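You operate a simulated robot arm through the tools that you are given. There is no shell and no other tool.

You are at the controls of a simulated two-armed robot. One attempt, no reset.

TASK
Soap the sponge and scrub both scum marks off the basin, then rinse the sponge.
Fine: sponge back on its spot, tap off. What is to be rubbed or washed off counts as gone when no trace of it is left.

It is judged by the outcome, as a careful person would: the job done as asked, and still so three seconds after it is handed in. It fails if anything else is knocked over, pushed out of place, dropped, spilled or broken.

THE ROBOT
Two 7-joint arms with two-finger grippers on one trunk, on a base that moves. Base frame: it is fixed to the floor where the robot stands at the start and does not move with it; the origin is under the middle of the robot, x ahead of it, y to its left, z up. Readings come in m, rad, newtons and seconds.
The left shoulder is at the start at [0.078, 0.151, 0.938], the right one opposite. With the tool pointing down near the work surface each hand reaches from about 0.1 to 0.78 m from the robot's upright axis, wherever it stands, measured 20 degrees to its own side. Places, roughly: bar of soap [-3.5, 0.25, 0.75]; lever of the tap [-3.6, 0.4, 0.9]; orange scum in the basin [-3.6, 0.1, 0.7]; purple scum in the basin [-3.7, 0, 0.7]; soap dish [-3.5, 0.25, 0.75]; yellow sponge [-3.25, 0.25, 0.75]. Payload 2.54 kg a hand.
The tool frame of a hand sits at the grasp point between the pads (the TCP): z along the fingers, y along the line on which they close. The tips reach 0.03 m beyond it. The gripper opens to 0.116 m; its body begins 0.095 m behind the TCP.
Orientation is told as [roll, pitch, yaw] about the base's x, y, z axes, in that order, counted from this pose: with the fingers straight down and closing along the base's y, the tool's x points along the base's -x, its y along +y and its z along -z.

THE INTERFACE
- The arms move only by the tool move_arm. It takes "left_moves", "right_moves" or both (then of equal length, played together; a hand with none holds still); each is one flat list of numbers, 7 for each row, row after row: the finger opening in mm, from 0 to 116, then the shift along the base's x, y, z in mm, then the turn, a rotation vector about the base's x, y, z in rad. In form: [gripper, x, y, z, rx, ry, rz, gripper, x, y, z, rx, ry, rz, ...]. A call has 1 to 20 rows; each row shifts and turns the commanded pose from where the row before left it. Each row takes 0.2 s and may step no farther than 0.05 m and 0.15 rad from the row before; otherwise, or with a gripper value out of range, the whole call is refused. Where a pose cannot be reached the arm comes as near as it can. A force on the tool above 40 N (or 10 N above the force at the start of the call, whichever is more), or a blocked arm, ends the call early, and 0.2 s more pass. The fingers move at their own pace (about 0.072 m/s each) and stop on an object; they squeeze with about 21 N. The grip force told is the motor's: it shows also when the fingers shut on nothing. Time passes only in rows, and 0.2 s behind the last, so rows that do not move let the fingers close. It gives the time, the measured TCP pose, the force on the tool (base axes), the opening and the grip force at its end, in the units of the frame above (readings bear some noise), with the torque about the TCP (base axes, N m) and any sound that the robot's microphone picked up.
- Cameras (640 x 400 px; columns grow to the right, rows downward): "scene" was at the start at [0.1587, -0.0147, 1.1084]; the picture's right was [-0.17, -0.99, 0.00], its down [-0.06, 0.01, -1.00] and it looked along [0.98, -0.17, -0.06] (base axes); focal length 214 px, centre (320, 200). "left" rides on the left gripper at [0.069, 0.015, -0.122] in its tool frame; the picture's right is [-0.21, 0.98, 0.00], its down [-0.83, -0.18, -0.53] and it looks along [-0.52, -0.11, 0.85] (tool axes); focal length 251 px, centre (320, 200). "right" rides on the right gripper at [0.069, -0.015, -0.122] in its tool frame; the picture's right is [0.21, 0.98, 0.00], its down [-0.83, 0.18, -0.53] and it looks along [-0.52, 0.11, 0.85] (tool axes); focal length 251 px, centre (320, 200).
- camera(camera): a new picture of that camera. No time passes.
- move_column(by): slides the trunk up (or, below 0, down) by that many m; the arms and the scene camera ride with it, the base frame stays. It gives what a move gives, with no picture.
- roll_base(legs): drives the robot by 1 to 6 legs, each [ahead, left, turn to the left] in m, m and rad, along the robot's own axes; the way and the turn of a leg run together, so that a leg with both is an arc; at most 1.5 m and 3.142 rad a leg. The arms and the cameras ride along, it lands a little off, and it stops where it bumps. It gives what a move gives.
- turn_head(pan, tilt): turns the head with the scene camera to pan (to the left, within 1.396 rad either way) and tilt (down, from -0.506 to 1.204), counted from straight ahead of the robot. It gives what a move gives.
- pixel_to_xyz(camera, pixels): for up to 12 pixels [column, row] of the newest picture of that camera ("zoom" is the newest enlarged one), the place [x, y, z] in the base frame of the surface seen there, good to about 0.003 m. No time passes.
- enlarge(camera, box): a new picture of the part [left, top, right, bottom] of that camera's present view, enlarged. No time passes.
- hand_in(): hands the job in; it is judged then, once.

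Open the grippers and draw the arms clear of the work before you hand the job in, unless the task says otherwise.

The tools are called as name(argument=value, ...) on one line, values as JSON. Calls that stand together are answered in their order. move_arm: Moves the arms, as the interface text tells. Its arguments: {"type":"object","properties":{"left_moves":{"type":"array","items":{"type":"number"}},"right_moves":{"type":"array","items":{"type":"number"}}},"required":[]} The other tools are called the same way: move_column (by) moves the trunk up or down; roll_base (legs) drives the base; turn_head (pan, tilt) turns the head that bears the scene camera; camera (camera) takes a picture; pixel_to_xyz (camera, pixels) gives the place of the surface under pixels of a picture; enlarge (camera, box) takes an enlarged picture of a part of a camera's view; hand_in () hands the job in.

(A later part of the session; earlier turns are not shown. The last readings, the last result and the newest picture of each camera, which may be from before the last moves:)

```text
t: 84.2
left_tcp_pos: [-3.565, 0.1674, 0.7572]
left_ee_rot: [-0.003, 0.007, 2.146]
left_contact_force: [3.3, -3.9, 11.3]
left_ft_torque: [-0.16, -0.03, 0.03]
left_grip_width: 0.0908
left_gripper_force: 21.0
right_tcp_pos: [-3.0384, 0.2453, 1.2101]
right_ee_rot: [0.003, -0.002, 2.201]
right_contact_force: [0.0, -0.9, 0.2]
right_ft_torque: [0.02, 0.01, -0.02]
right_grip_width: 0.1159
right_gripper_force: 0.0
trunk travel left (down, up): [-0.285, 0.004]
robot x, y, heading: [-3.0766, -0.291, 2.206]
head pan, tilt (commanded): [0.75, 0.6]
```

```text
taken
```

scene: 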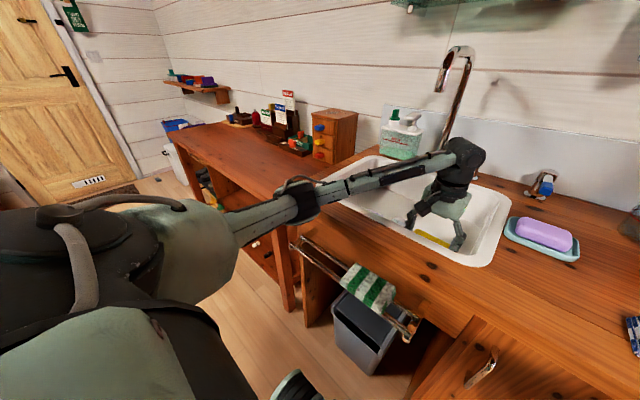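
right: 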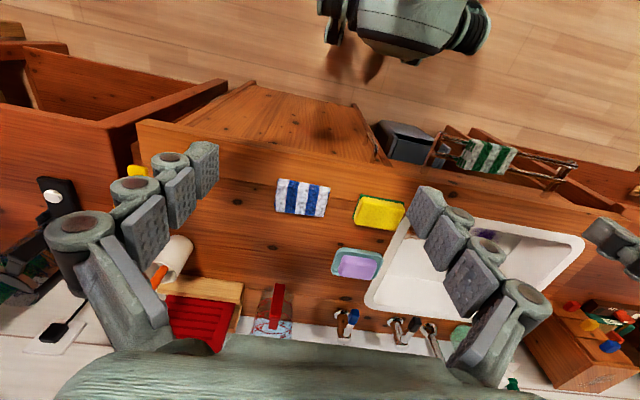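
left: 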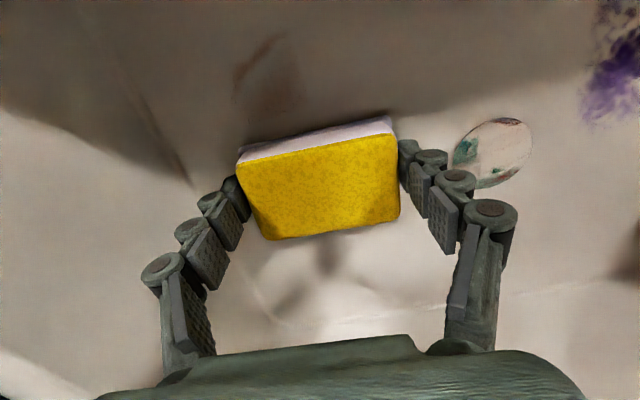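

It works: only a faint trace is left at about (268,75). I locate it, along with the drain plug.

pixel_to_xyz(camera="left", pixels=[[240, 85], [285, 40], [265, 75], [290, 110], [500, 155], [470, 150], [530, 150], [250, 100]])

enlarge(camera="left", box=[160, 0, 480, 200])

```text
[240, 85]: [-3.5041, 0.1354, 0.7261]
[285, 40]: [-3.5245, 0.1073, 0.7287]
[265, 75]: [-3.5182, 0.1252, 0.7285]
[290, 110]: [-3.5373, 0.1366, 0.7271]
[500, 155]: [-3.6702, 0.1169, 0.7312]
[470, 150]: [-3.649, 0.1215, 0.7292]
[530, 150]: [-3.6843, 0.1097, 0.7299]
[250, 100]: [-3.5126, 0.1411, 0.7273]
```

```text
2.00 times, centred on (320, 100) of left
```

zoom: 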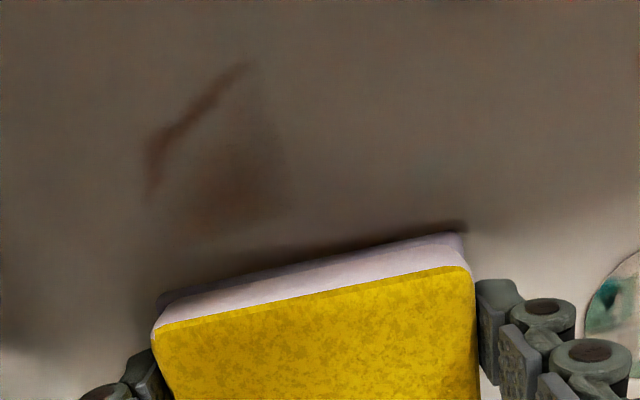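

The plug is flush (0.730), so the elbow had been the obstacle. The faint rest lies around (-3.52, 0.125); I scrub back over it several times with short strokes.

move_arm(left_moves=[60, 9, -10.8, 0, 0, 0, 0, 60, 9, -10.8, 0, 0, 0, 0, 60, 9, -10.8, 0, 0, 0, 0, 60, 9, -10.8, 0, 0, 0, 0, 60, 9, -10.8, 0, 0, 0, 0, 60, -8.2, 11.4, 0, 0, 0, 0, 60, -8.2, 11.4, 0, 0, 0, 0, 60, 8.2, -11.4, 0, 0, 0, 0, 60, 8.2, -11.4, 0, 0, 0, 0, 60, -8.2, 11.4, 0, 0, 0, 0, 60, -8.2, 11.4, 0, 0, 0, 0, 60, -8.2, 11.4, 0, 0, 0, 0, 60, -8.2, 11.4, 0, 0, 0, 0, 60, -8.2, 11.4, 0, 0, 0, 0])

camera(camera="left")

camera(camera="scene")

```text
t: 87.2
left_tcp_pos: [-3.5628, 0.17, 0.7571]
left_ee_rot: [-0.005, 0.009, 2.146]
left_contact_force: [1.2, -1.0, 2.3]
left_ft_torque: [-0.06, 0.04, 0.05]
left_grip_width: 0.0907
left_gripper_force: 20.7
right_tcp_pos: [-3.0393, 0.2462, 1.2112]
right_ee_rot: [0.002, -0.002, 2.2]
right_contact_force: [-1.0, -0.2, -0.3]
right_ft_torque: [0.01, 0.0, 0.0]
right_grip_width: 0.116
right_gripper_force: 0.1
trunk travel left (down, up): [-0.285, 0.004]
robot x, y, heading: [-3.0738, -0.2965, 2.201]
head pan, tilt (commanded): [0.75, 0.6]
```

```text
taken
```

left: 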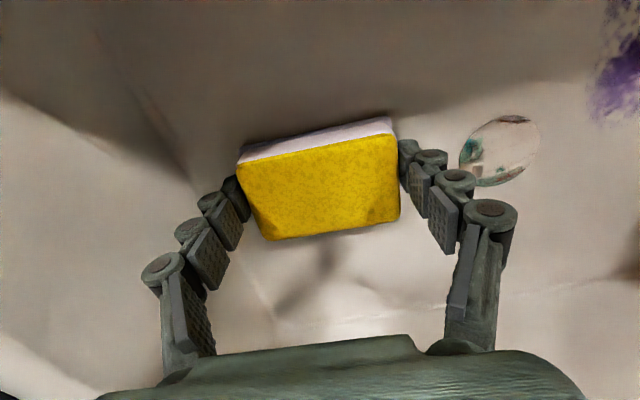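

```text
taken
```

scene: 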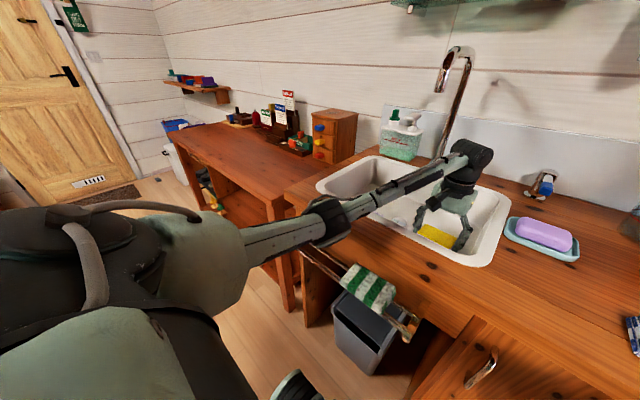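

The front part is clean. I now press 1 mm more and cover the left part of the orange area in strokes, then will lift to check.

move_arm(left_moves=[60, 0, 0, -1, 0, 0, 0, 60, 8.2, -11.4, 0, 0, 0, 0, 60, -8.2, 11.4, 0, 0, 0, 0, 60, -9, -6.4, 0, 0, 0, 0, 60, -9, -6.4, 0, 0, 0, 0, 60, 8.2, -11.4, 0, 0, 0, 0, 60, 8.2, -11.4, 0, 0, 0, 0, 60, 8.2, -11.4, 0, 0, 0, 0, 60, 8.2, -11.4, 0, 0, 0, 0, 60, -9, -6.4, 0, 0, 0, 0, 60, -8.2, 11.4, 0, 0, 0, 0, 60, -8.2, 11.4, 0, 0, 0, 0, 60, -8.2, 11.4, 0, 0, 0, 0, 60, 8.2, -11.4, 0, 0, 0, 0, 60, 8.2, -11.4, 0, 0, 0, 0, 60, 8.2, -11.4, 0, 0, 0, 0])

camera(camera="left")

```text
t: 90.6
left_tcp_pos: [-3.5562, 0.1051, 0.758]
left_ee_rot: [-0.005, 0.006, 2.148]
left_contact_force: [-4.0, 4.1, 11.1]
left_ft_torque: [0.16, 0.05, -0.01]
left_grip_width: 0.0912
left_gripper_force: 20.9
right_tcp_pos: [-3.0385, 0.2471, 1.2112]
right_ee_rot: [0.003, -0.002, 2.2]
right_contact_force: [0.7, -1.0, 0.0]
right_ft_torque: [0.0, 0.01, -0.01]
right_grip_width: 0.1159
right_gripper_force: 0.0
trunk travel left (down, up): [-0.285, 0.004]
robot x, y, heading: [-3.0764, -0.2975, 2.201]
head pan, tilt (commanded): [0.75, 0.6]
```

```text
taken
```

left: 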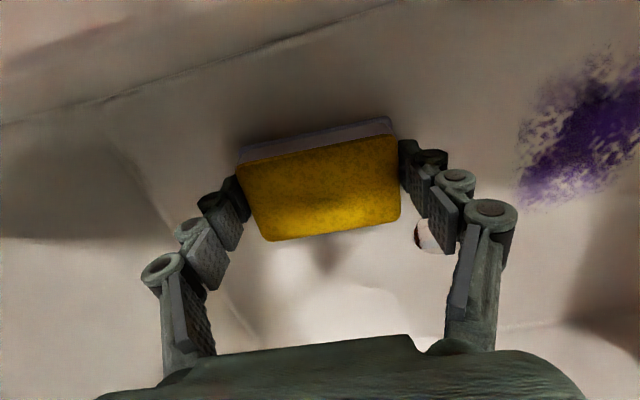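

No orange is left in view. I query the basin's left side to keep the finger clear of the wall, then carry on to the purple mark.

pixel_to_xyz(camera="left", pixels=[[560, 320], [590, 300], [620, 250], [635, 200], [520, 195], [540, 90], [636, 60], [610, 55], [585, 190], [635, 130]])

move_arm(left_moves=[60, 0, 0, 12, 0, 0, 0, 60, -24, -17.5, 8, 0, 0, 0, 60, -24, -17.5, 0, 0, 0, 0])

camera(camera="left")

camera(camera="scene")

```text
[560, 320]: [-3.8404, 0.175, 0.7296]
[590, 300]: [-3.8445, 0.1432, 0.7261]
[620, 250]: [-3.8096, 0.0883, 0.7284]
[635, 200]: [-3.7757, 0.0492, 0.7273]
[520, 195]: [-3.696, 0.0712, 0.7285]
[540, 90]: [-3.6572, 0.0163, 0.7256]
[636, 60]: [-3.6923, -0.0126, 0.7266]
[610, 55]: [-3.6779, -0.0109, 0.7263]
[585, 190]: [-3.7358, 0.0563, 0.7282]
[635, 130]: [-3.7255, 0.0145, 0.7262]
```

```text
t: 91.4
left_tcp_pos: [-3.6043, 0.0708, 0.7753]
left_ee_rot: [-0.003, 0.008, 2.145]
left_contact_force: [0.1, -0.4, -1.1]
left_ft_torque: [-0.03, 0.01, -0.03]
left_grip_width: 0.091
left_gripper_force: 21.4
right_tcp_pos: [-3.0384, 0.2466, 1.2111]
right_ee_rot: [0.0, 0.002, 2.202]
right_contact_force: [1.0, 0.1, 1.3]
right_ft_torque: [-0.01, 0.03, -0.03]
right_grip_width: 0.116
right_gripper_force: 0.0
trunk travel left (down, up): [-0.285, 0.004]
robot x, y, heading: [-3.0774, -0.2958, 2.2]
head pan, tilt (commanded): [0.75, 0.6]
```

```text
taken
```

left: 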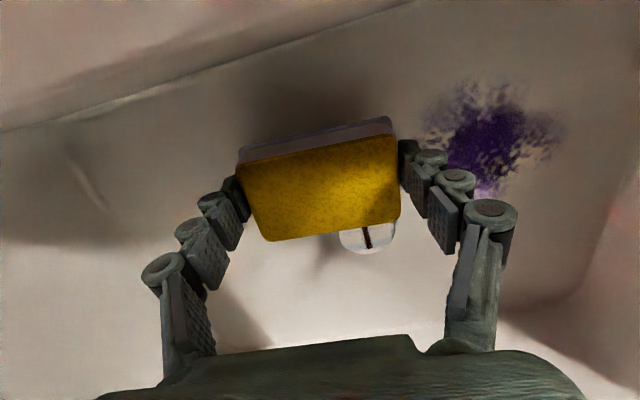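

```text
taken
```

scene: 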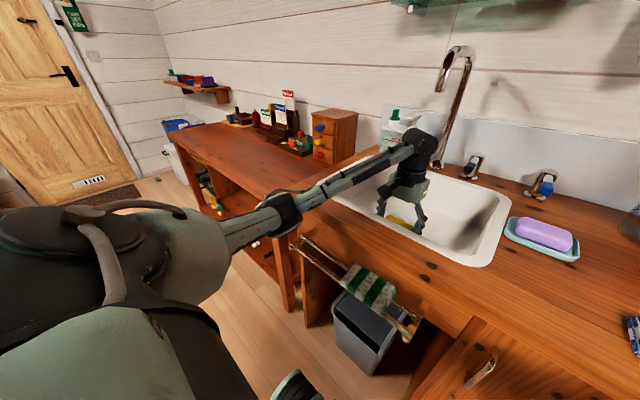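

Elbow at (280,215) and the basin's left wall need checking before I go further left.

pixel_to_xyz(camera="scene", pixels=[[282, 212], [285, 230], [275, 236], [330, 195]])

pixel_to_xyz(camera="left", pixels=[[590, 240], [600, 200], [615, 140], [630, 60], [570, 290], [620, 200], [560, 130], [430, 130], [485, 195], [480, 85]])

```text
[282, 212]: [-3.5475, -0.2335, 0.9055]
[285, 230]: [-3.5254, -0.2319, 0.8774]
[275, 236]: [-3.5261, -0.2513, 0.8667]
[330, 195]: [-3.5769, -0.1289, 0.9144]
```

```text
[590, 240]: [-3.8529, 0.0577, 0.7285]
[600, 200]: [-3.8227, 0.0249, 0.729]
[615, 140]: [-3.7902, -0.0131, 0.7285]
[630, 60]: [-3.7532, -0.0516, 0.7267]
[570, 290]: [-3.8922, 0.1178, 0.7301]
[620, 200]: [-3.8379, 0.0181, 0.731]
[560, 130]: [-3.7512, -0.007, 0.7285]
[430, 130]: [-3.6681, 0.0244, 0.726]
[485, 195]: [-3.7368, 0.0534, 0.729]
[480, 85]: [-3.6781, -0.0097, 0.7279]
```

The floor extends far enough left (to l≈0.435) and the elbow's underside is at 0.867. I move over the purple mark's front and lower towards the floor.

move_arm(left_moves=[60, -29.3, -21.7, 0, 0, 0, 0, 60, -29.3, -21.7, 0, 0, 0, 0, 60, -29.3, -21.8, 0, 0, 0, 0, 60, 0, 0, -10, 0, 0, 0, 60, 0, 0, -4, 0, 0, 0, 60, 0, 0, 0, 0, 0, 0])

camera(camera="left")

camera(camera="scene")

```text
t: 92.8
left_tcp_pos: [-3.691, 0.005, 0.7615]
left_ee_rot: [-0.003, 0.008, 2.147]
left_contact_force: [0.2, -0.1, 0.5]
left_ft_torque: [-0.01, 0.03, 0.03]
left_grip_width: 0.0907
left_gripper_force: 20.9
right_tcp_pos: [-3.0388, 0.2473, 1.2107]
right_ee_rot: [0.002, 0.0, 2.201]
right_contact_force: [0.0, 0.6, -0.3]
right_ft_torque: [0.03, 0.06, 0.01]
right_grip_width: 0.1162
right_gripper_force: 0.0
trunk travel left (down, up): [-0.285, 0.004]
robot x, y, heading: [-3.0737, -0.2927, 2.202]
head pan, tilt (commanded): [0.75, 0.6]
```

```text
taken
```

left: 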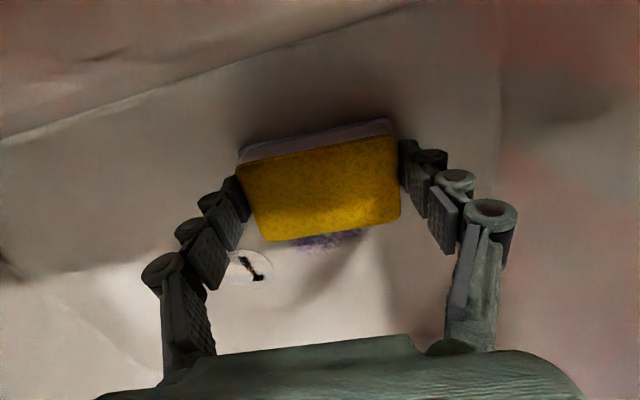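

```text
taken
```

scene: 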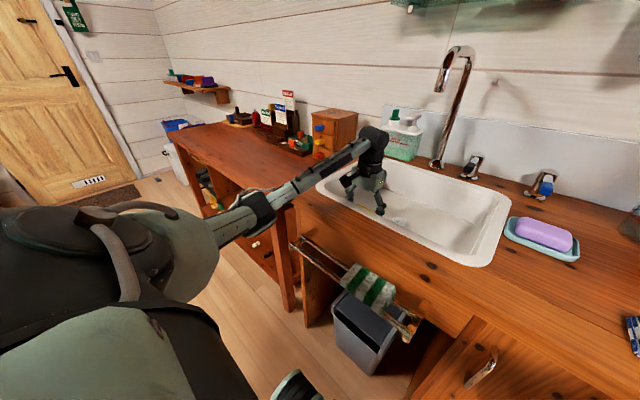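

The sponge covers the purple mark's front; a bit of purple shows beyond at (328,241). I lower to contact.

move_arm(left_moves=[60, 0, 0, -2, 0, 0, 0, 60, 0, 0, -2, 0, 0, 0, 60, 0, 0, 0, 0, 0, 0])

pixel_to_xyz(camera="scene", pixels=[[258, 212], [262, 232], [255, 238]])

```text
t: 93.6
left_tcp_pos: [-3.6919, 0.0042, 0.7569]
left_ee_rot: [-0.004, 0.009, 2.145]
left_contact_force: [-0.7, 0.3, 2.1]
left_ft_torque: [-0.04, 0.08, 0.01]
left_grip_width: 0.0908
left_gripper_force: 21.0
right_tcp_pos: [-3.0386, 0.2465, 1.2107]
right_ee_rot: [0.001, -0.001, 2.201]
right_contact_force: [0.0, -0.7, -0.2]
right_ft_torque: [0.02, 0.0, -0.02]
right_grip_width: 0.1162
right_gripper_force: 0.1
trunk travel left (down, up): [-0.285, 0.004]
robot x, y, heading: [-3.0783, -0.2937, 2.197]
head pan, tilt (commanded): [0.75, 0.6]
```

```text
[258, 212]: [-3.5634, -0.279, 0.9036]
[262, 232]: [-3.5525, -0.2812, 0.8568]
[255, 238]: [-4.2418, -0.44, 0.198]
```

Light contact (2 N). I press 1 mm more and scrub forth and back over the purple mark, stepping left in between.

move_arm(left_moves=[60, 0, 0, -1, 0, 0, 0, 60, -8.2, 11.4, 0, 0, 0, 0, 60, -8.2, 11.4, 0, 0, 0, 0, 60, -8.2, 11.4, 0, 0, 0, 0, 60, -8.2, 11.4, 0, 0, 0, 0, 60, 8.2, -11.4, 0, 0, 0, 0, 60, 8.2, -11.4, 0, 0, 0, 0, 60, 8.2, -11.4, 0, 0, 0, 0, 60, 8.2, -11.4, 0, 0, 0, 0, 60, -9.8, -7, 0, 0, 0, 0, 60, -8.2, 11.4, 0, 0, 0, 0, 60, -8.2, 11.4, 0, 0, 0, 0, 60, -8.2, 11.4, 0, 0, 0, 0, 60, -8.2, 11.4, 0, 0, 0, 0])

camera(camera="left")

camera(camera="scene")

```text
t: 96.6
left_tcp_pos: [-3.7379, 0.0425, 0.7576]
left_ee_rot: [-0.004, 0.008, 2.148]
left_contact_force: [0.9, -1.1, 4.6]
left_ft_torque: [-0.07, -0.07, 0.04]
left_grip_width: 0.0907
left_gripper_force: 21.3
right_tcp_pos: [-3.0383, 0.2462, 1.2111]
right_ee_rot: [0.003, 0.0, 2.202]
right_contact_force: [-0.4, 0.0, 0.5]
right_ft_torque: [0.0, 0.01, 0.0]
right_grip_width: 0.1159
right_gripper_force: 0.0
trunk travel left (down, up): [-0.285, 0.004]
robot x, y, heading: [-3.0752, -0.2946, 2.201]
head pan, tilt (commanded): [0.75, 0.6]
```

```text
taken
```

left: 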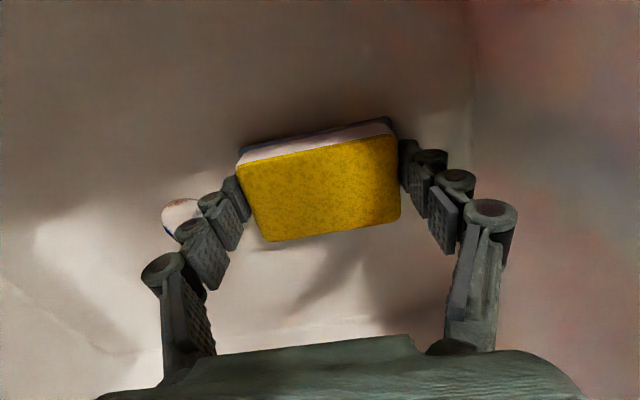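

```text
taken
```

scene: 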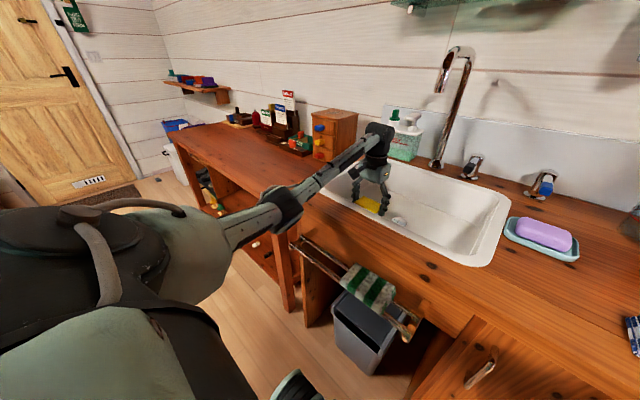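

No purple is visible ahead of the sponge. I make a few more strokes for the part underneath, then lift to inspect.

move_arm(left_moves=[60, 8.2, -11.4, 0, 0, 0, 0, 60, 8.2, -11.4, 0, 0, 0, 0, 60, -8.2, 11.4, 0, 0, 0, 0, 60, -8.2, 11.4, 0, 0, 0, 0, 60, 9.8, 7, 0, 0, 0, 0, 60, 8.2, -11.4, 0, 0, 0, 0, 60, 8.2, -11.4, 0, 0, 0, 0, 60, -8.2, 11.4, 0, 0, 0, 0, 60, -8.2, 11.4, 0, 0, 0, 0, 60, 8.2, -11.4, 0, 0, 0, 0, 60, 8.2, -11.4, 0, 0, 0, 0, 60, 8.2, -11.4, 0, 0, 0, 0, 60, 8.2, -11.4, 0, 0, 0, 0, 60, 0, 0, 12, 0, 0, 0, 60, 24, 17.5, 10, 0, 0, 0, 60, 24, 17.5, 0, 0, 0, 0])

camera(camera="left")

enlarge(camera="scene", box=[300, 120, 540, 270])

```text
t: 100.0
left_tcp_pos: [-3.6435, 0.0422, 0.7791]
left_ee_rot: [-0.004, 0.01, 2.147]
left_contact_force: [-0.5, 0.5, 0.2]
left_ft_torque: [-0.04, -0.01, -0.01]
left_grip_width: 0.091
left_gripper_force: 20.9
right_tcp_pos: [-3.0388, 0.2462, 1.2111]
right_ee_rot: [0.004, 0.0, 2.201]
right_contact_force: [0.3, 0.1, 0.6]
right_ft_torque: [-0.02, -0.02, 0.01]
right_grip_width: 0.1159
right_gripper_force: 0.1
trunk travel left (down, up): [-0.285, 0.004]
robot x, y, heading: [-3.0745, -0.2914, 2.2]
head pan, tilt (commanded): [0.75, 0.6]
```

```text
taken
```

left: 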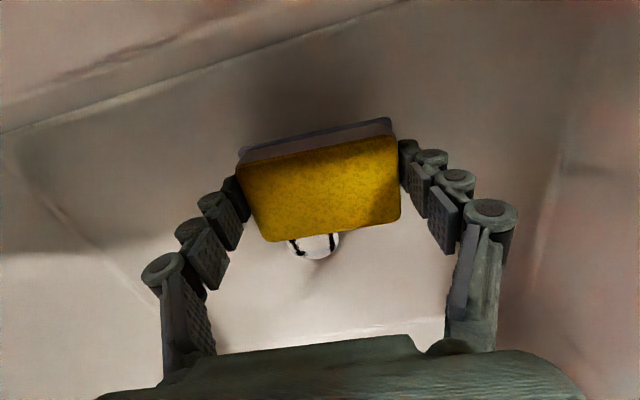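

```text
2.67 times, centred on (420, 195) of scene
```

zoom: 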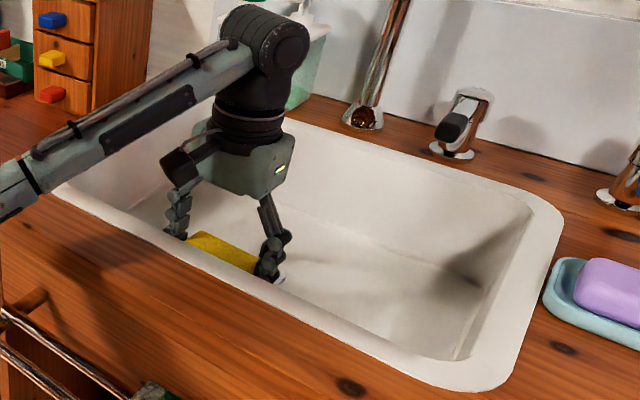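

Both areas look clean so far. I move to the right front of the basin and up to inspect the whole floor with the left camera.

move_arm(left_moves=[60, 36, 24, 0, 0, 0, 0, 60, 36, 24, 0, 0, 0, 0, 60, 34, 10, 20, 0, 0, 0, 60, 0, -10, 45, 0, 0, 0, 60, 0, -10, 45, 0, 0, 0, 60, 0, 0, 30, 0, 0, 0])

camera(camera="left")

enlarge(camera="left", box=[240, 0, 640, 250])

enlarge(camera="scene", box=[300, 120, 540, 270])

```text
t: 101.4
left_tcp_pos: [-3.5379, 0.0782, 0.9195]
left_ee_rot: [-0.005, 0.01, 2.147]
left_contact_force: [-1.3, 0.1, -0.8]
left_ft_torque: [0.01, 0.0, -0.01]
left_grip_width: 0.091
left_gripper_force: 20.8
right_tcp_pos: [-3.0386, 0.2472, 1.2107]
right_ee_rot: [0.004, -0.001, 2.201]
right_contact_force: [0.3, -0.9, 0.4]
right_ft_torque: [-0.03, -0.04, 0.0]
right_grip_width: 0.1158
right_gripper_force: 0.0
trunk travel left (down, up): [-0.285, 0.004]
robot x, y, heading: [-3.0706, -0.295, 2.204]
head pan, tilt (commanded): [0.75, 0.6]
```

```text
taken
```

left: 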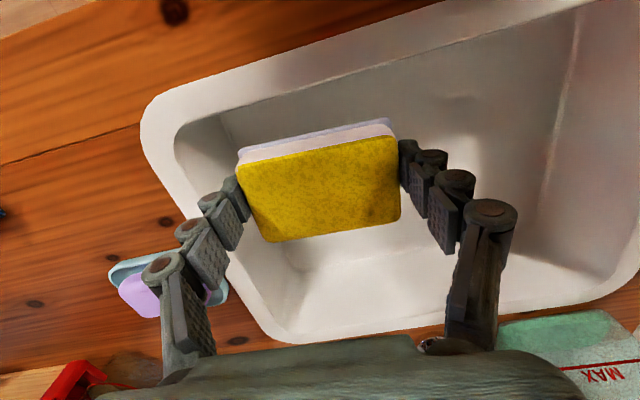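

```text
1.60 times, centred on (440, 125) of left
```

zoom: 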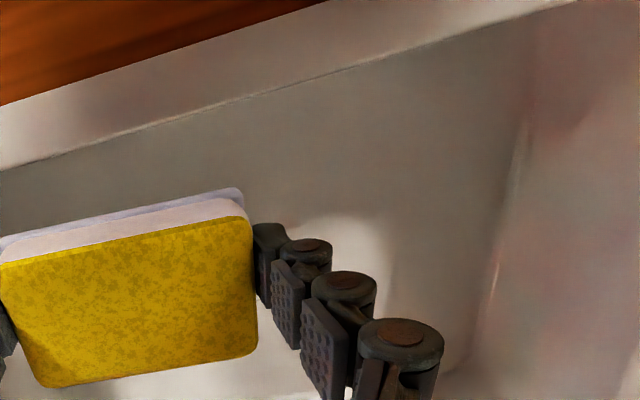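

```text
2.67 times, centred on (420, 195) of scene
```

zoom: 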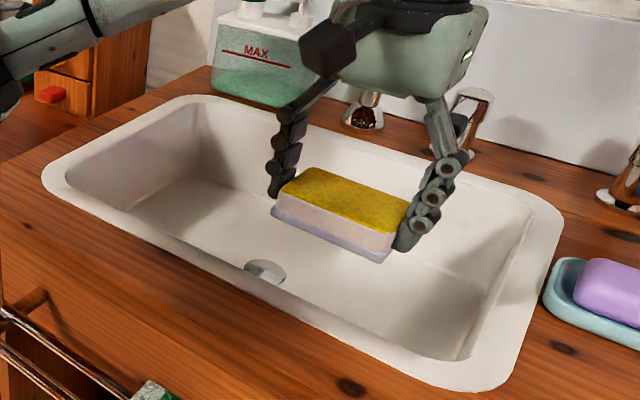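

The purple area is clean. I check the orange area from the right hand's camera as well.

camera(camera="right")

```text
taken
```

right: 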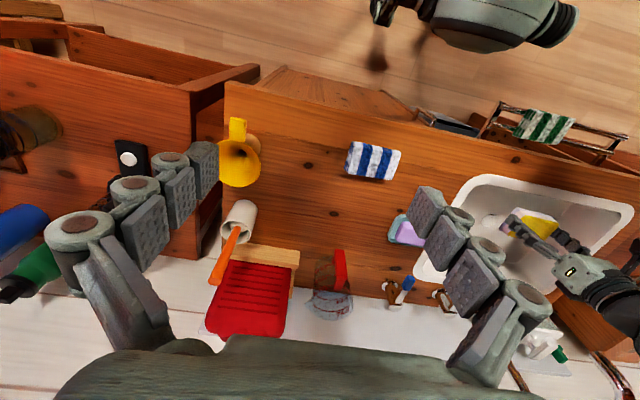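

The orange area is clean too as far as visible. Next is the tap: I turn the head to the levers to plan the right hand's approach.

turn_head(pan=0.0, tilt=0.5)

camera(camera="scene")

```text
t: 102.5
left_tcp_pos: [-3.538, 0.0808, 0.9189]
left_ee_rot: [-0.003, 0.009, 2.146]
left_contact_force: [0.6, -0.4, -0.7]
left_ft_torque: [0.03, 0.02, -0.01]
left_grip_width: 0.091
left_gripper_force: 21.5
right_tcp_pos: [-3.0392, 0.2465, 1.2112]
right_ee_rot: [0.001, -0.001, 2.202]
right_contact_force: [0.6, -0.4, 0.0]
right_ft_torque: [-0.03, 0.0, -0.03]
right_grip_width: 0.1157
right_gripper_force: 0.1
trunk travel left (down, up): [-0.285, 0.004]
robot x, y, heading: [-3.0715, -0.2975, 2.204]
head pan, tilt (commanded): [0.0, 0.499]
```

```text
taken
```

scene: 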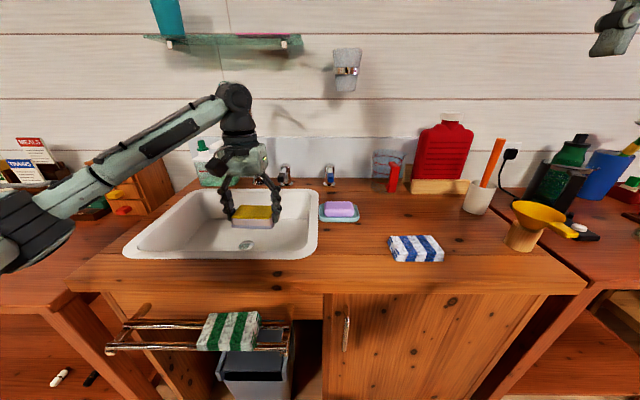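

I measure the jug at (383,168)–(393,178), the lever cap (329,170) and the items around for the right hand's path.

enlarge(camera="scene", box=[260, 140, 420, 240])

pixel_to_xyz(camera="zoom", pixels=[[278, 140], [285, 105], [278, 125], [105, 145], [105, 120], [530, 150], [535, 115], [450, 130], [455, 60], [530, 185], [500, 60], [285, 155]])

```text
4.00 times, centred on (340, 190) of scene
```

zoom: 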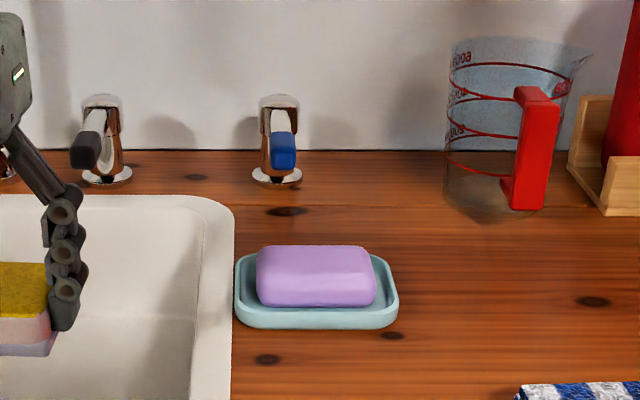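

```text
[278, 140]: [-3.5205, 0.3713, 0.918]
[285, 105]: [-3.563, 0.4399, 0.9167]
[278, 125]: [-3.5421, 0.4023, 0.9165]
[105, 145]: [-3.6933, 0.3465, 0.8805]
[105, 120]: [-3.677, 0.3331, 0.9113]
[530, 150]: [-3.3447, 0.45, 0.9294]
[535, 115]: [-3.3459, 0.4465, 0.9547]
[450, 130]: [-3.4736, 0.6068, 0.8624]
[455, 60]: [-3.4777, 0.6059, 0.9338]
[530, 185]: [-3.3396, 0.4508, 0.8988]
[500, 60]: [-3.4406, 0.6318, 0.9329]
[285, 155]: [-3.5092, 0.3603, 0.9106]
```

The lever cap is at (-3.515, 0.367, 0.912), jug handle 0.19 m to its right. First I bring the sponge under the spout with the hand tilted 45° back, so the stream at (-3.672, 0.14) will hit the sponge and not the hand.

move_arm(left_moves=[60, 0, 0, 0, 0.1099, 0.0714, 0, 60, 0, 0, 0, 0.1099, 0.0714, 0, 60, 0, 0, 0, 0.1099, 0.0714, 0, 60, 0, 0, 0, 0.1099, 0.0714, 0, 60, 0, 0, 0, 0.1099, 0.0714, 0, 60, 0, 0, 0, 0.1099, 0.0714, 0, 60, 0, 0, 0, 0, 0, 0])

camera(camera="scene")

camera(camera="left")

```text
t: 104.1
left_tcp_pos: [-3.5388, 0.0781, 0.9185]
left_ee_rot: [-0.004, -0.78, 2.147]
left_contact_force: [0.1, -0.5, -0.8]
left_ft_torque: [-0.01, 0.0, -0.02]
left_grip_width: 0.0909
left_gripper_force: 21.1
right_tcp_pos: [-3.0402, 0.2459, 1.2099]
right_ee_rot: [0.001, 0.0, 2.202]
right_contact_force: [0.5, 0.7, 0.1]
right_ft_torque: [0.02, -0.01, 0.01]
right_grip_width: 0.116
right_gripper_force: 0.0
trunk travel left (down, up): [-0.285, 0.004]
robot x, y, heading: [-3.0726, -0.2973, 2.203]
head pan, tilt (commanded): [0.0, 0.499]
```

```text
taken
```

scene: 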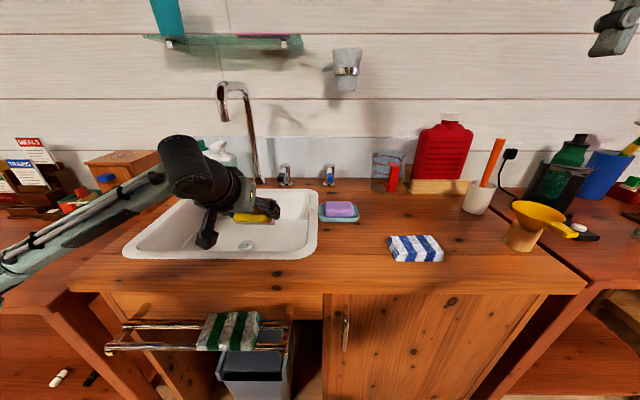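

```text
taken
```

left: 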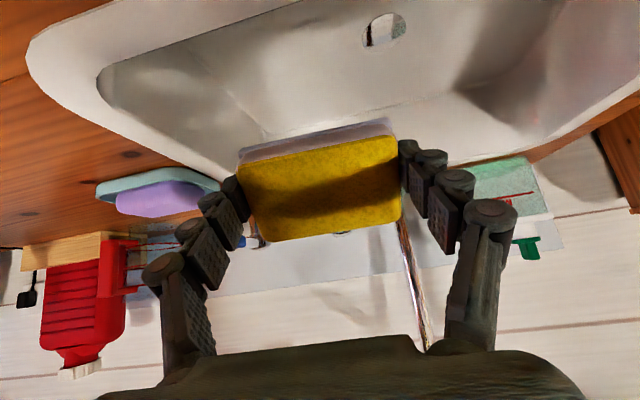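

The left camera now shows the entire basin floor clean around the drain at (385,30). I move the sponge under the spout.

move_arm(left_moves=[60, -42.4, 18, -10, 0, 0, 0, 60, -42.4, 18, -20, 0, 0, 0, 60, -42.4, 18, -24, 0, 0, 0, 60, 0, 0, 0, 0, 0, 0])

camera(camera="scene")

camera(camera="left")

```text
refused: row 2 steps farther than a row can; nothing moved
```

```text
taken
```

scene: 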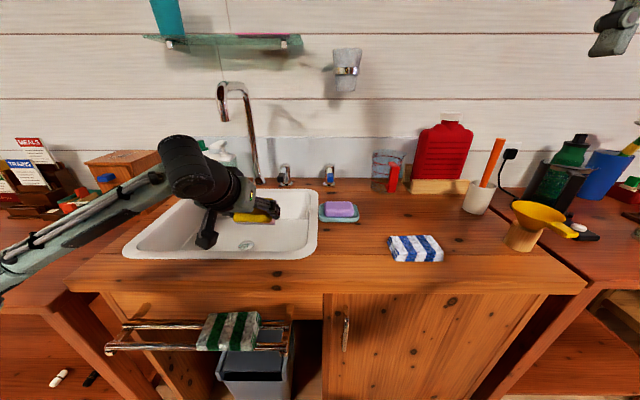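

```text
taken
```

left: 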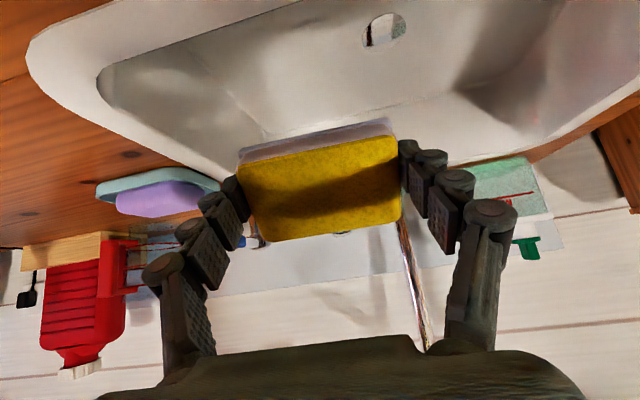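

The step was refused as slightly too long; I repeat it with four smaller rows.

move_arm(left_moves=[60, -32, 13.5, -8, 0, 0, 0, 60, -32, 13.5, -14, 0, 0, 0, 60, -32, 13.5, -16, 0, 0, 0, 60, -31, 13.5, -16, 0, 0, 0, 60, 0, 0, 0, 0, 0, 0])

camera(camera="scene")

camera(camera="left")

```text
t: 105.3
left_tcp_pos: [-3.6654, 0.1324, 0.8642]
left_ee_rot: [0.0, -0.78, 2.144]
left_contact_force: [-0.8, 0.4, 0.1]
left_ft_torque: [0.0, 0.0, -0.03]
left_grip_width: 0.0908
left_gripper_force: 21.2
right_tcp_pos: [-3.0384, 0.2474, 1.2101]
right_ee_rot: [0.003, -0.001, 2.202]
right_contact_force: [0.4, -0.2, -0.7]
right_ft_torque: [-0.01, -0.02, -0.02]
right_grip_width: 0.1158
right_gripper_force: 0.1
trunk travel left (down, up): [-0.285, 0.004]
robot x, y, heading: [-3.0719, -0.2938, 2.196]
head pan, tilt (commanded): [0.0, 0.499]
```

```text
taken
```

scene: 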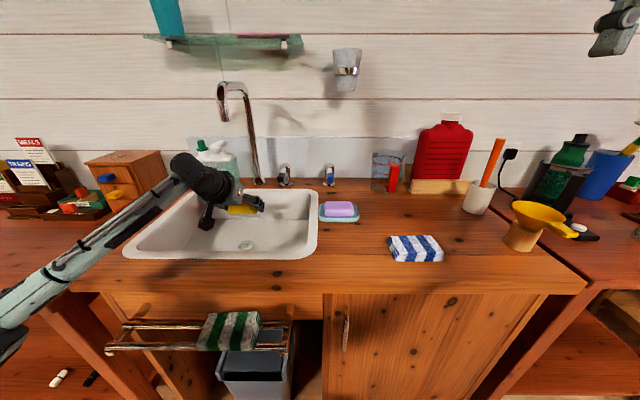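

```text
taken
```

left: 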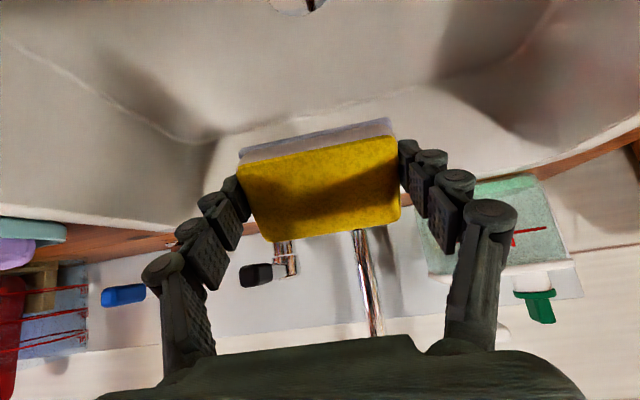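

The sponge hangs right below the spout. Now I bring the right hand, tilted 45° with fingers half open, to a point in front of and above the blue lever.

move_arm(right_moves=[60, -40, 3.4, 0, 0.1058, 0.0773, 0, 60, -40, 3.4, 0, 0.1058, 0.0773, 0, 60, -40, 3.4, 0, 0.1058, 0.0773, 0, 50, -40, 3.4, 0, 0.1058, 0.0773, 0, 50, -40, 3.4, 0, 0.1058, 0.0773, 0, 50, -40, 3.4, 0, 0.1058, 0.0773, 0, 50, -46, 3.9, 0, 0, 0, 0, 50, -46, 3.9, 0, 0, 0, 0, 50, -46, 3.9, 0, 0, 0, 0, 50, -36, 2.5, 0, 0, 0, 0])

camera(camera="scene")

camera(camera="right")

```text
t: 107.5
left_tcp_pos: [-3.6648, 0.1329, 0.8654]
left_ee_rot: [-0.003, -0.778, 2.147]
left_contact_force: [-0.2, -0.2, -0.3]
left_ft_torque: [0.0, -0.05, -0.04]
left_grip_width: 0.0908
left_gripper_force: 20.7
right_tcp_pos: [-3.4541, 0.2836, 1.2104]
right_ee_rot: [0.002, -0.788, 2.201]
right_contact_force: [-0.2, 0.5, -0.1]
right_ft_torque: [0.01, 0.01, 0.02]
right_grip_width: 0.0504
right_gripper_force: 0.0
trunk travel left (down, up): [-0.285, 0.004]
robot x, y, heading: [-3.0735, -0.2956, 2.203]
head pan, tilt (commanded): [0.0, 0.499]
```

```text
taken
```

scene: 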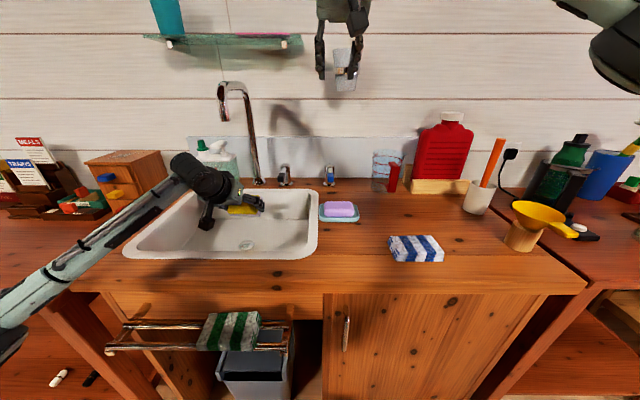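

```text
taken
```

right: 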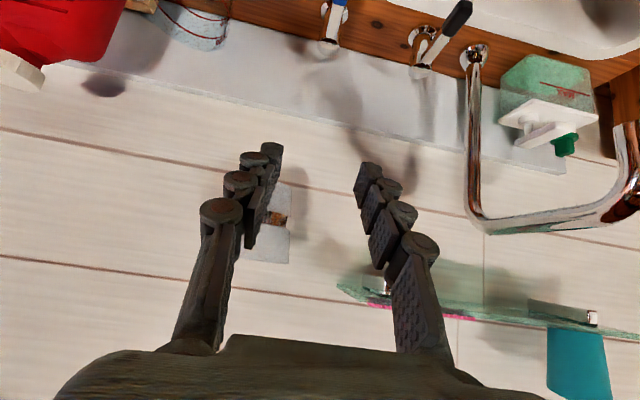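

The right camera looks toward the taps (blue lever at (335,15)). I lower the right hand to z≈0.985 in front of the lever.

move_arm(right_moves=[50, 0, 0, -45, 0, 0, 0, 50, 0, 0, -45, 0, 0, 0, 50, 0, 0, -45, 0, 0, 0, 50, 0, 0, -45, 0, 0, 0, 50, 0, 0, -35, 0, 0, 0])

camera(camera="right")

camera(camera="scene")

```text
t: 108.7
left_tcp_pos: [-3.6654, 0.1338, 0.8667]
left_ee_rot: [-0.003, -0.778, 2.144]
left_contact_force: [0.4, 0.5, -0.3]
left_ft_torque: [-0.03, -0.01, 0.0]
left_grip_width: 0.0908
left_gripper_force: 20.8
right_tcp_pos: [-3.4543, 0.2789, 0.9968]
right_ee_rot: [0.006, -0.785, 2.199]
right_contact_force: [0.1, 0.2, -0.3]
right_ft_torque: [0.0, 0.01, 0.0]
right_grip_width: 0.0499
right_gripper_force: 0.1
trunk travel left (down, up): [-0.285, 0.004]
robot x, y, heading: [-3.0713, -0.2949, 2.204]
head pan, tilt (commanded): [0.0, 0.499]
```

```text
taken
```

right: 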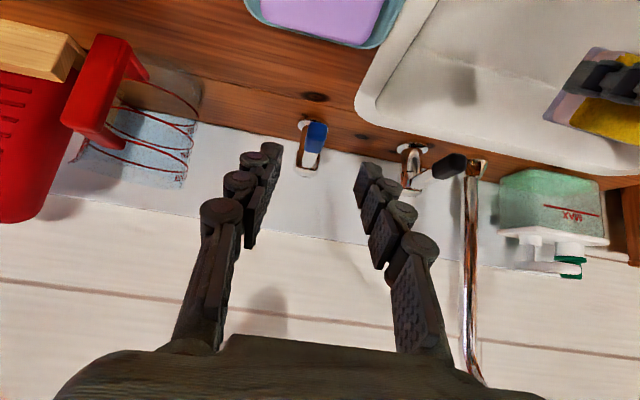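

```text
taken
```

scene: 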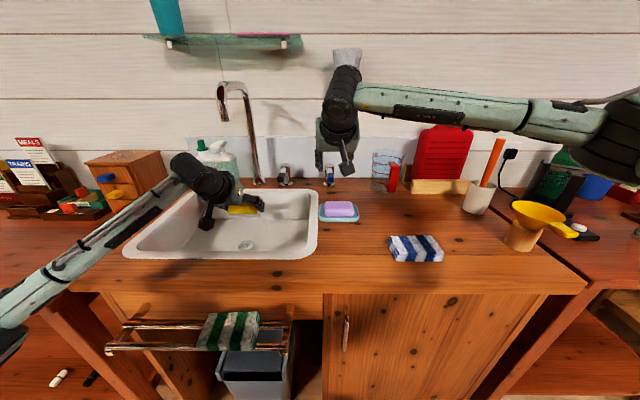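

The blue lever (312,140) is centred between the right fingers. I advance diagonally so the fingers straddle the lever cap.

move_arm(right_moves=[50, -20, 29, -23, 0, 0, 0, 50, -20, 29, -23, 0, 0, 0, 50, -20, 29, -23, 0, 0, 0, 50, 0, 0, 0, 0, 0, 0])

camera(camera="right")

enlarge(camera="scene", box=[260, 110, 420, 210])

```text
t: 109.7
left_tcp_pos: [-3.6636, 0.1332, 0.8665]
left_ee_rot: [-0.004, -0.778, 2.146]
left_contact_force: [0.0, -0.2, -1.5]
left_ft_torque: [-0.02, -0.03, -0.01]
left_grip_width: 0.0908
left_gripper_force: 21.4
right_tcp_pos: [-3.5142, 0.3665, 0.9278]
right_ee_rot: [0.004, -0.786, 2.202]
right_contact_force: [-0.2, 0.0, 0.2]
right_ft_torque: [0.04, -0.01, 0.01]
right_grip_width: 0.0499
right_gripper_force: 0.0
trunk travel left (down, up): [-0.285, 0.004]
robot x, y, heading: [-3.0773, -0.297, 2.201]
head pan, tilt (commanded): [0.0, 0.499]
```

```text
taken
```

right: 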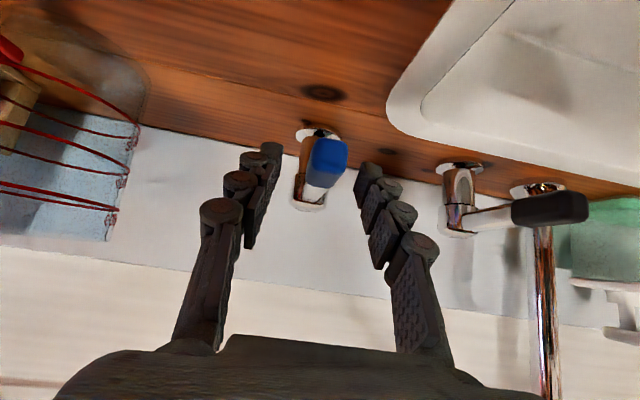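

```text
4.00 times, centred on (340, 160) of scene
```

zoom: 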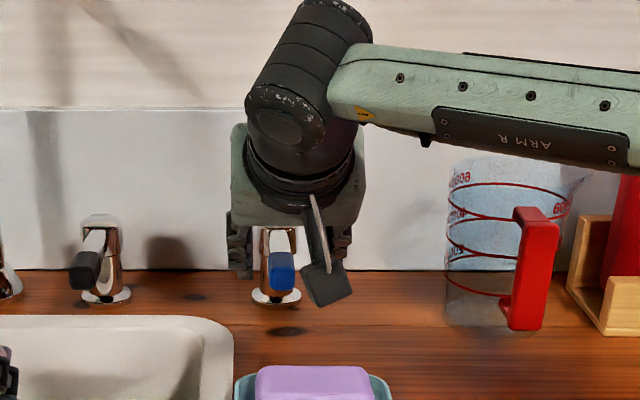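

The fingers are around the lever but it lies about 4 cm beyond the TCP; I advance 25 mm along the finger direction so it sits well between the tips.

move_arm(right_moves=[50, -5.2, 7.2, -9, 0, 0, 0, 50, -5.2, 7.1, -9, 0, 0, 0, 50, 0, 0, 0, 0, 0, 0])

camera(camera="right")

```text
t: 110.5
left_tcp_pos: [-3.6642, 0.1327, 0.8666]
left_ee_rot: [-0.003, -0.778, 2.145]
left_contact_force: [-0.1, 0.1, -0.1]
left_ft_torque: [0.0, -0.02, 0.01]
left_grip_width: 0.091
left_gripper_force: 21.1
right_tcp_pos: [-3.5257, 0.3826, 0.9086]
right_ee_rot: [0.002, -0.788, 2.202]
right_contact_force: [0.1, 0.1, -0.2]
right_ft_torque: [0.0, 0.01, -0.01]
right_grip_width: 0.0504
right_gripper_force: 0.0
trunk travel left (down, up): [-0.285, 0.004]
robot x, y, heading: [-3.0727, -0.2966, 2.202]
head pan, tilt (commanded): [0.0, 0.499]
```

```text
taken
```

right: 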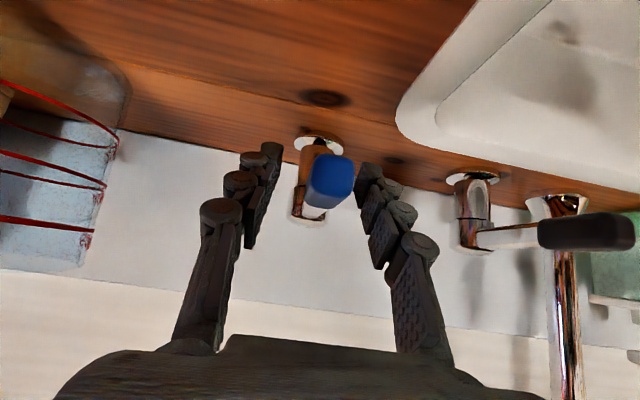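

The cap is now between the fingers (left finger almost touching). I push gently to the right first, in 5 mm steps, watching the force.

move_arm(right_moves=[50, 4, 3, 0, 0, 0, 0, 50, 4, 3, 0, 0, 0, 0, 50, 4, 3, 0, 0, 0, 0, 50, 4, 3, 0, 0, 0, 0])

camera(camera="right")

camera(camera="scene")

```text
t: 111.5
left_tcp_pos: [-3.6649, 0.1328, 0.8652]
left_ee_rot: [-0.004, -0.778, 2.145]
left_contact_force: [0.5, -0.5, -0.6]
left_ft_torque: [0.01, 0.01, -0.01]
left_grip_width: 0.0906
left_gripper_force: 21.2
right_tcp_pos: [-3.5084, 0.3942, 0.9098]
right_ee_rot: [0.003, -0.788, 2.202]
right_contact_force: [-1.1, -1.0, -0.2]
right_ft_torque: [-0.03, -0.01, 0.07]
right_grip_width: 0.0507
right_gripper_force: 0.8
trunk travel left (down, up): [-0.285, 0.004]
robot x, y, heading: [-3.0773, -0.2924, 2.197]
head pan, tilt (commanded): [0.0, 0.499]
```

```text
taken
```

right: 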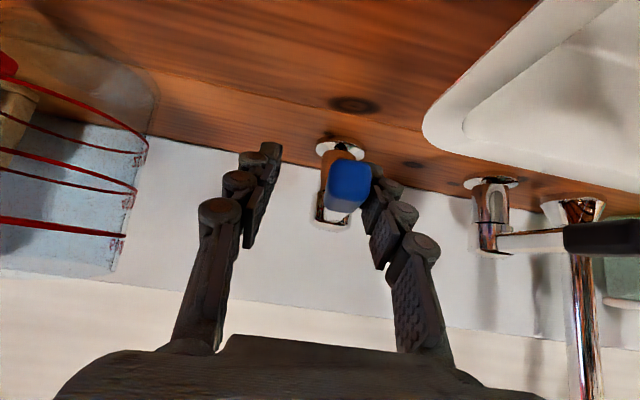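

```text
taken
```

scene: 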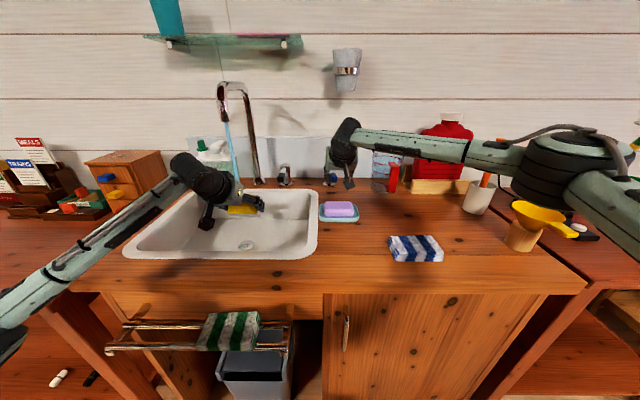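

Water is running: the blue lever opens by swinging right, with only ~1.5 N. I look closely at where the stream hits.

enlarge(camera="scene", box=[160, 70, 320, 260])

camera(camera="left")

```text
2.11 times, centred on (240, 165) of scene
```

zoom: 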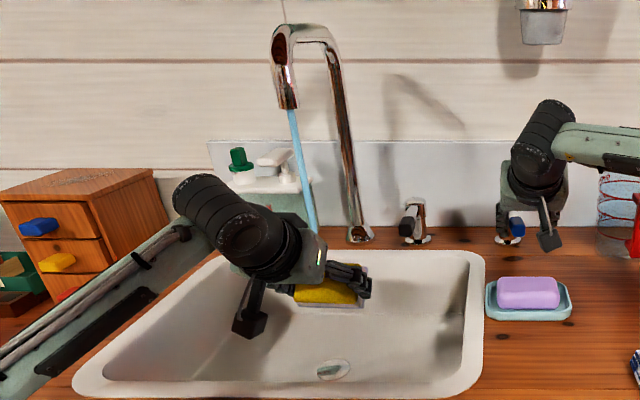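

```text
taken
```

left: 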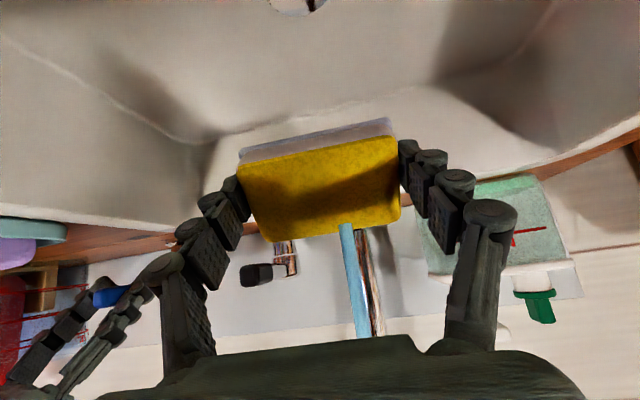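

The stream falls onto the sponge's front edge at about (345,228). I measure it and shift the sponge so the stream hits its middle, then let it run.

pixel_to_xyz(camera="left", pixels=[[348, 240], [352, 280], [358, 320], [345, 222], [320, 180], [300, 5]])

move_arm(left_moves=[60, -7.5, 11.5, 0, 0, 0, 0, 60, 0, 0, 0, 0, 0, 0, 60, 0, 0, 0, 0, 0, 0, 60, 0, 0, 0, 0, 0, 0, 60, 0, 0, 0, 0, 0, 0])

camera(camera="left")

enlarge(camera="scene", box=[160, 70, 320, 260])

```text
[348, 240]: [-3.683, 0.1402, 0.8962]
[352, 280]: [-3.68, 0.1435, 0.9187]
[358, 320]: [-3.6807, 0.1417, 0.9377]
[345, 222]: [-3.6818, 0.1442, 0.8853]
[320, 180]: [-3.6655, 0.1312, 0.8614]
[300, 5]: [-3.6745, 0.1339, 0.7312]
```

```text
t: 112.7
left_tcp_pos: [-3.6725, 0.1444, 0.8645]
left_ee_rot: [-0.004, -0.778, 2.145]
left_contact_force: [0.1, 0.2, -0.3]
left_ft_torque: [0.0, 0.03, -0.02]
left_grip_width: 0.0907
left_gripper_force: 21.5
right_tcp_pos: [-3.5074, 0.3952, 0.9086]
right_ee_rot: [0.003, -0.787, 2.2]
right_contact_force: [-0.2, -0.5, 0.0]
right_ft_torque: [0.04, -0.03, -0.02]
right_grip_width: 0.0503
right_gripper_force: 0.2
trunk travel left (down, up): [-0.285, 0.004]
robot x, y, heading: [-3.076, -0.2954, 2.205]
head pan, tilt (commanded): [0.0, 0.499]
```

```text
taken
```

left: 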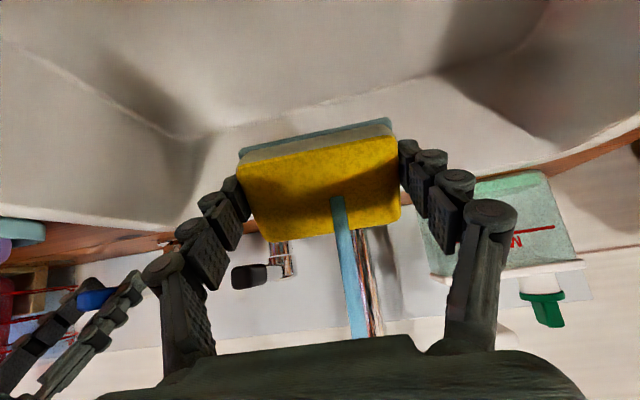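

```text
2.11 times, centred on (240, 165) of scene
```

zoom: 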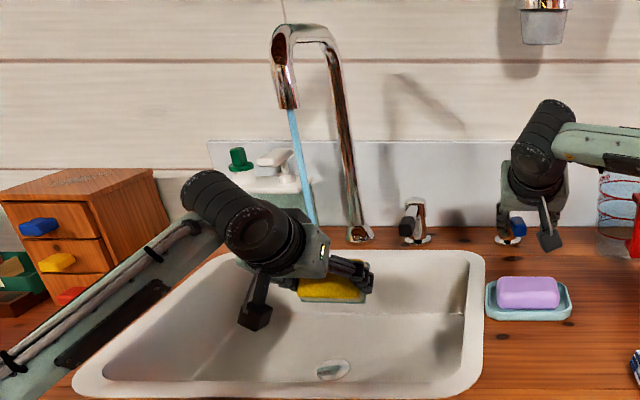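

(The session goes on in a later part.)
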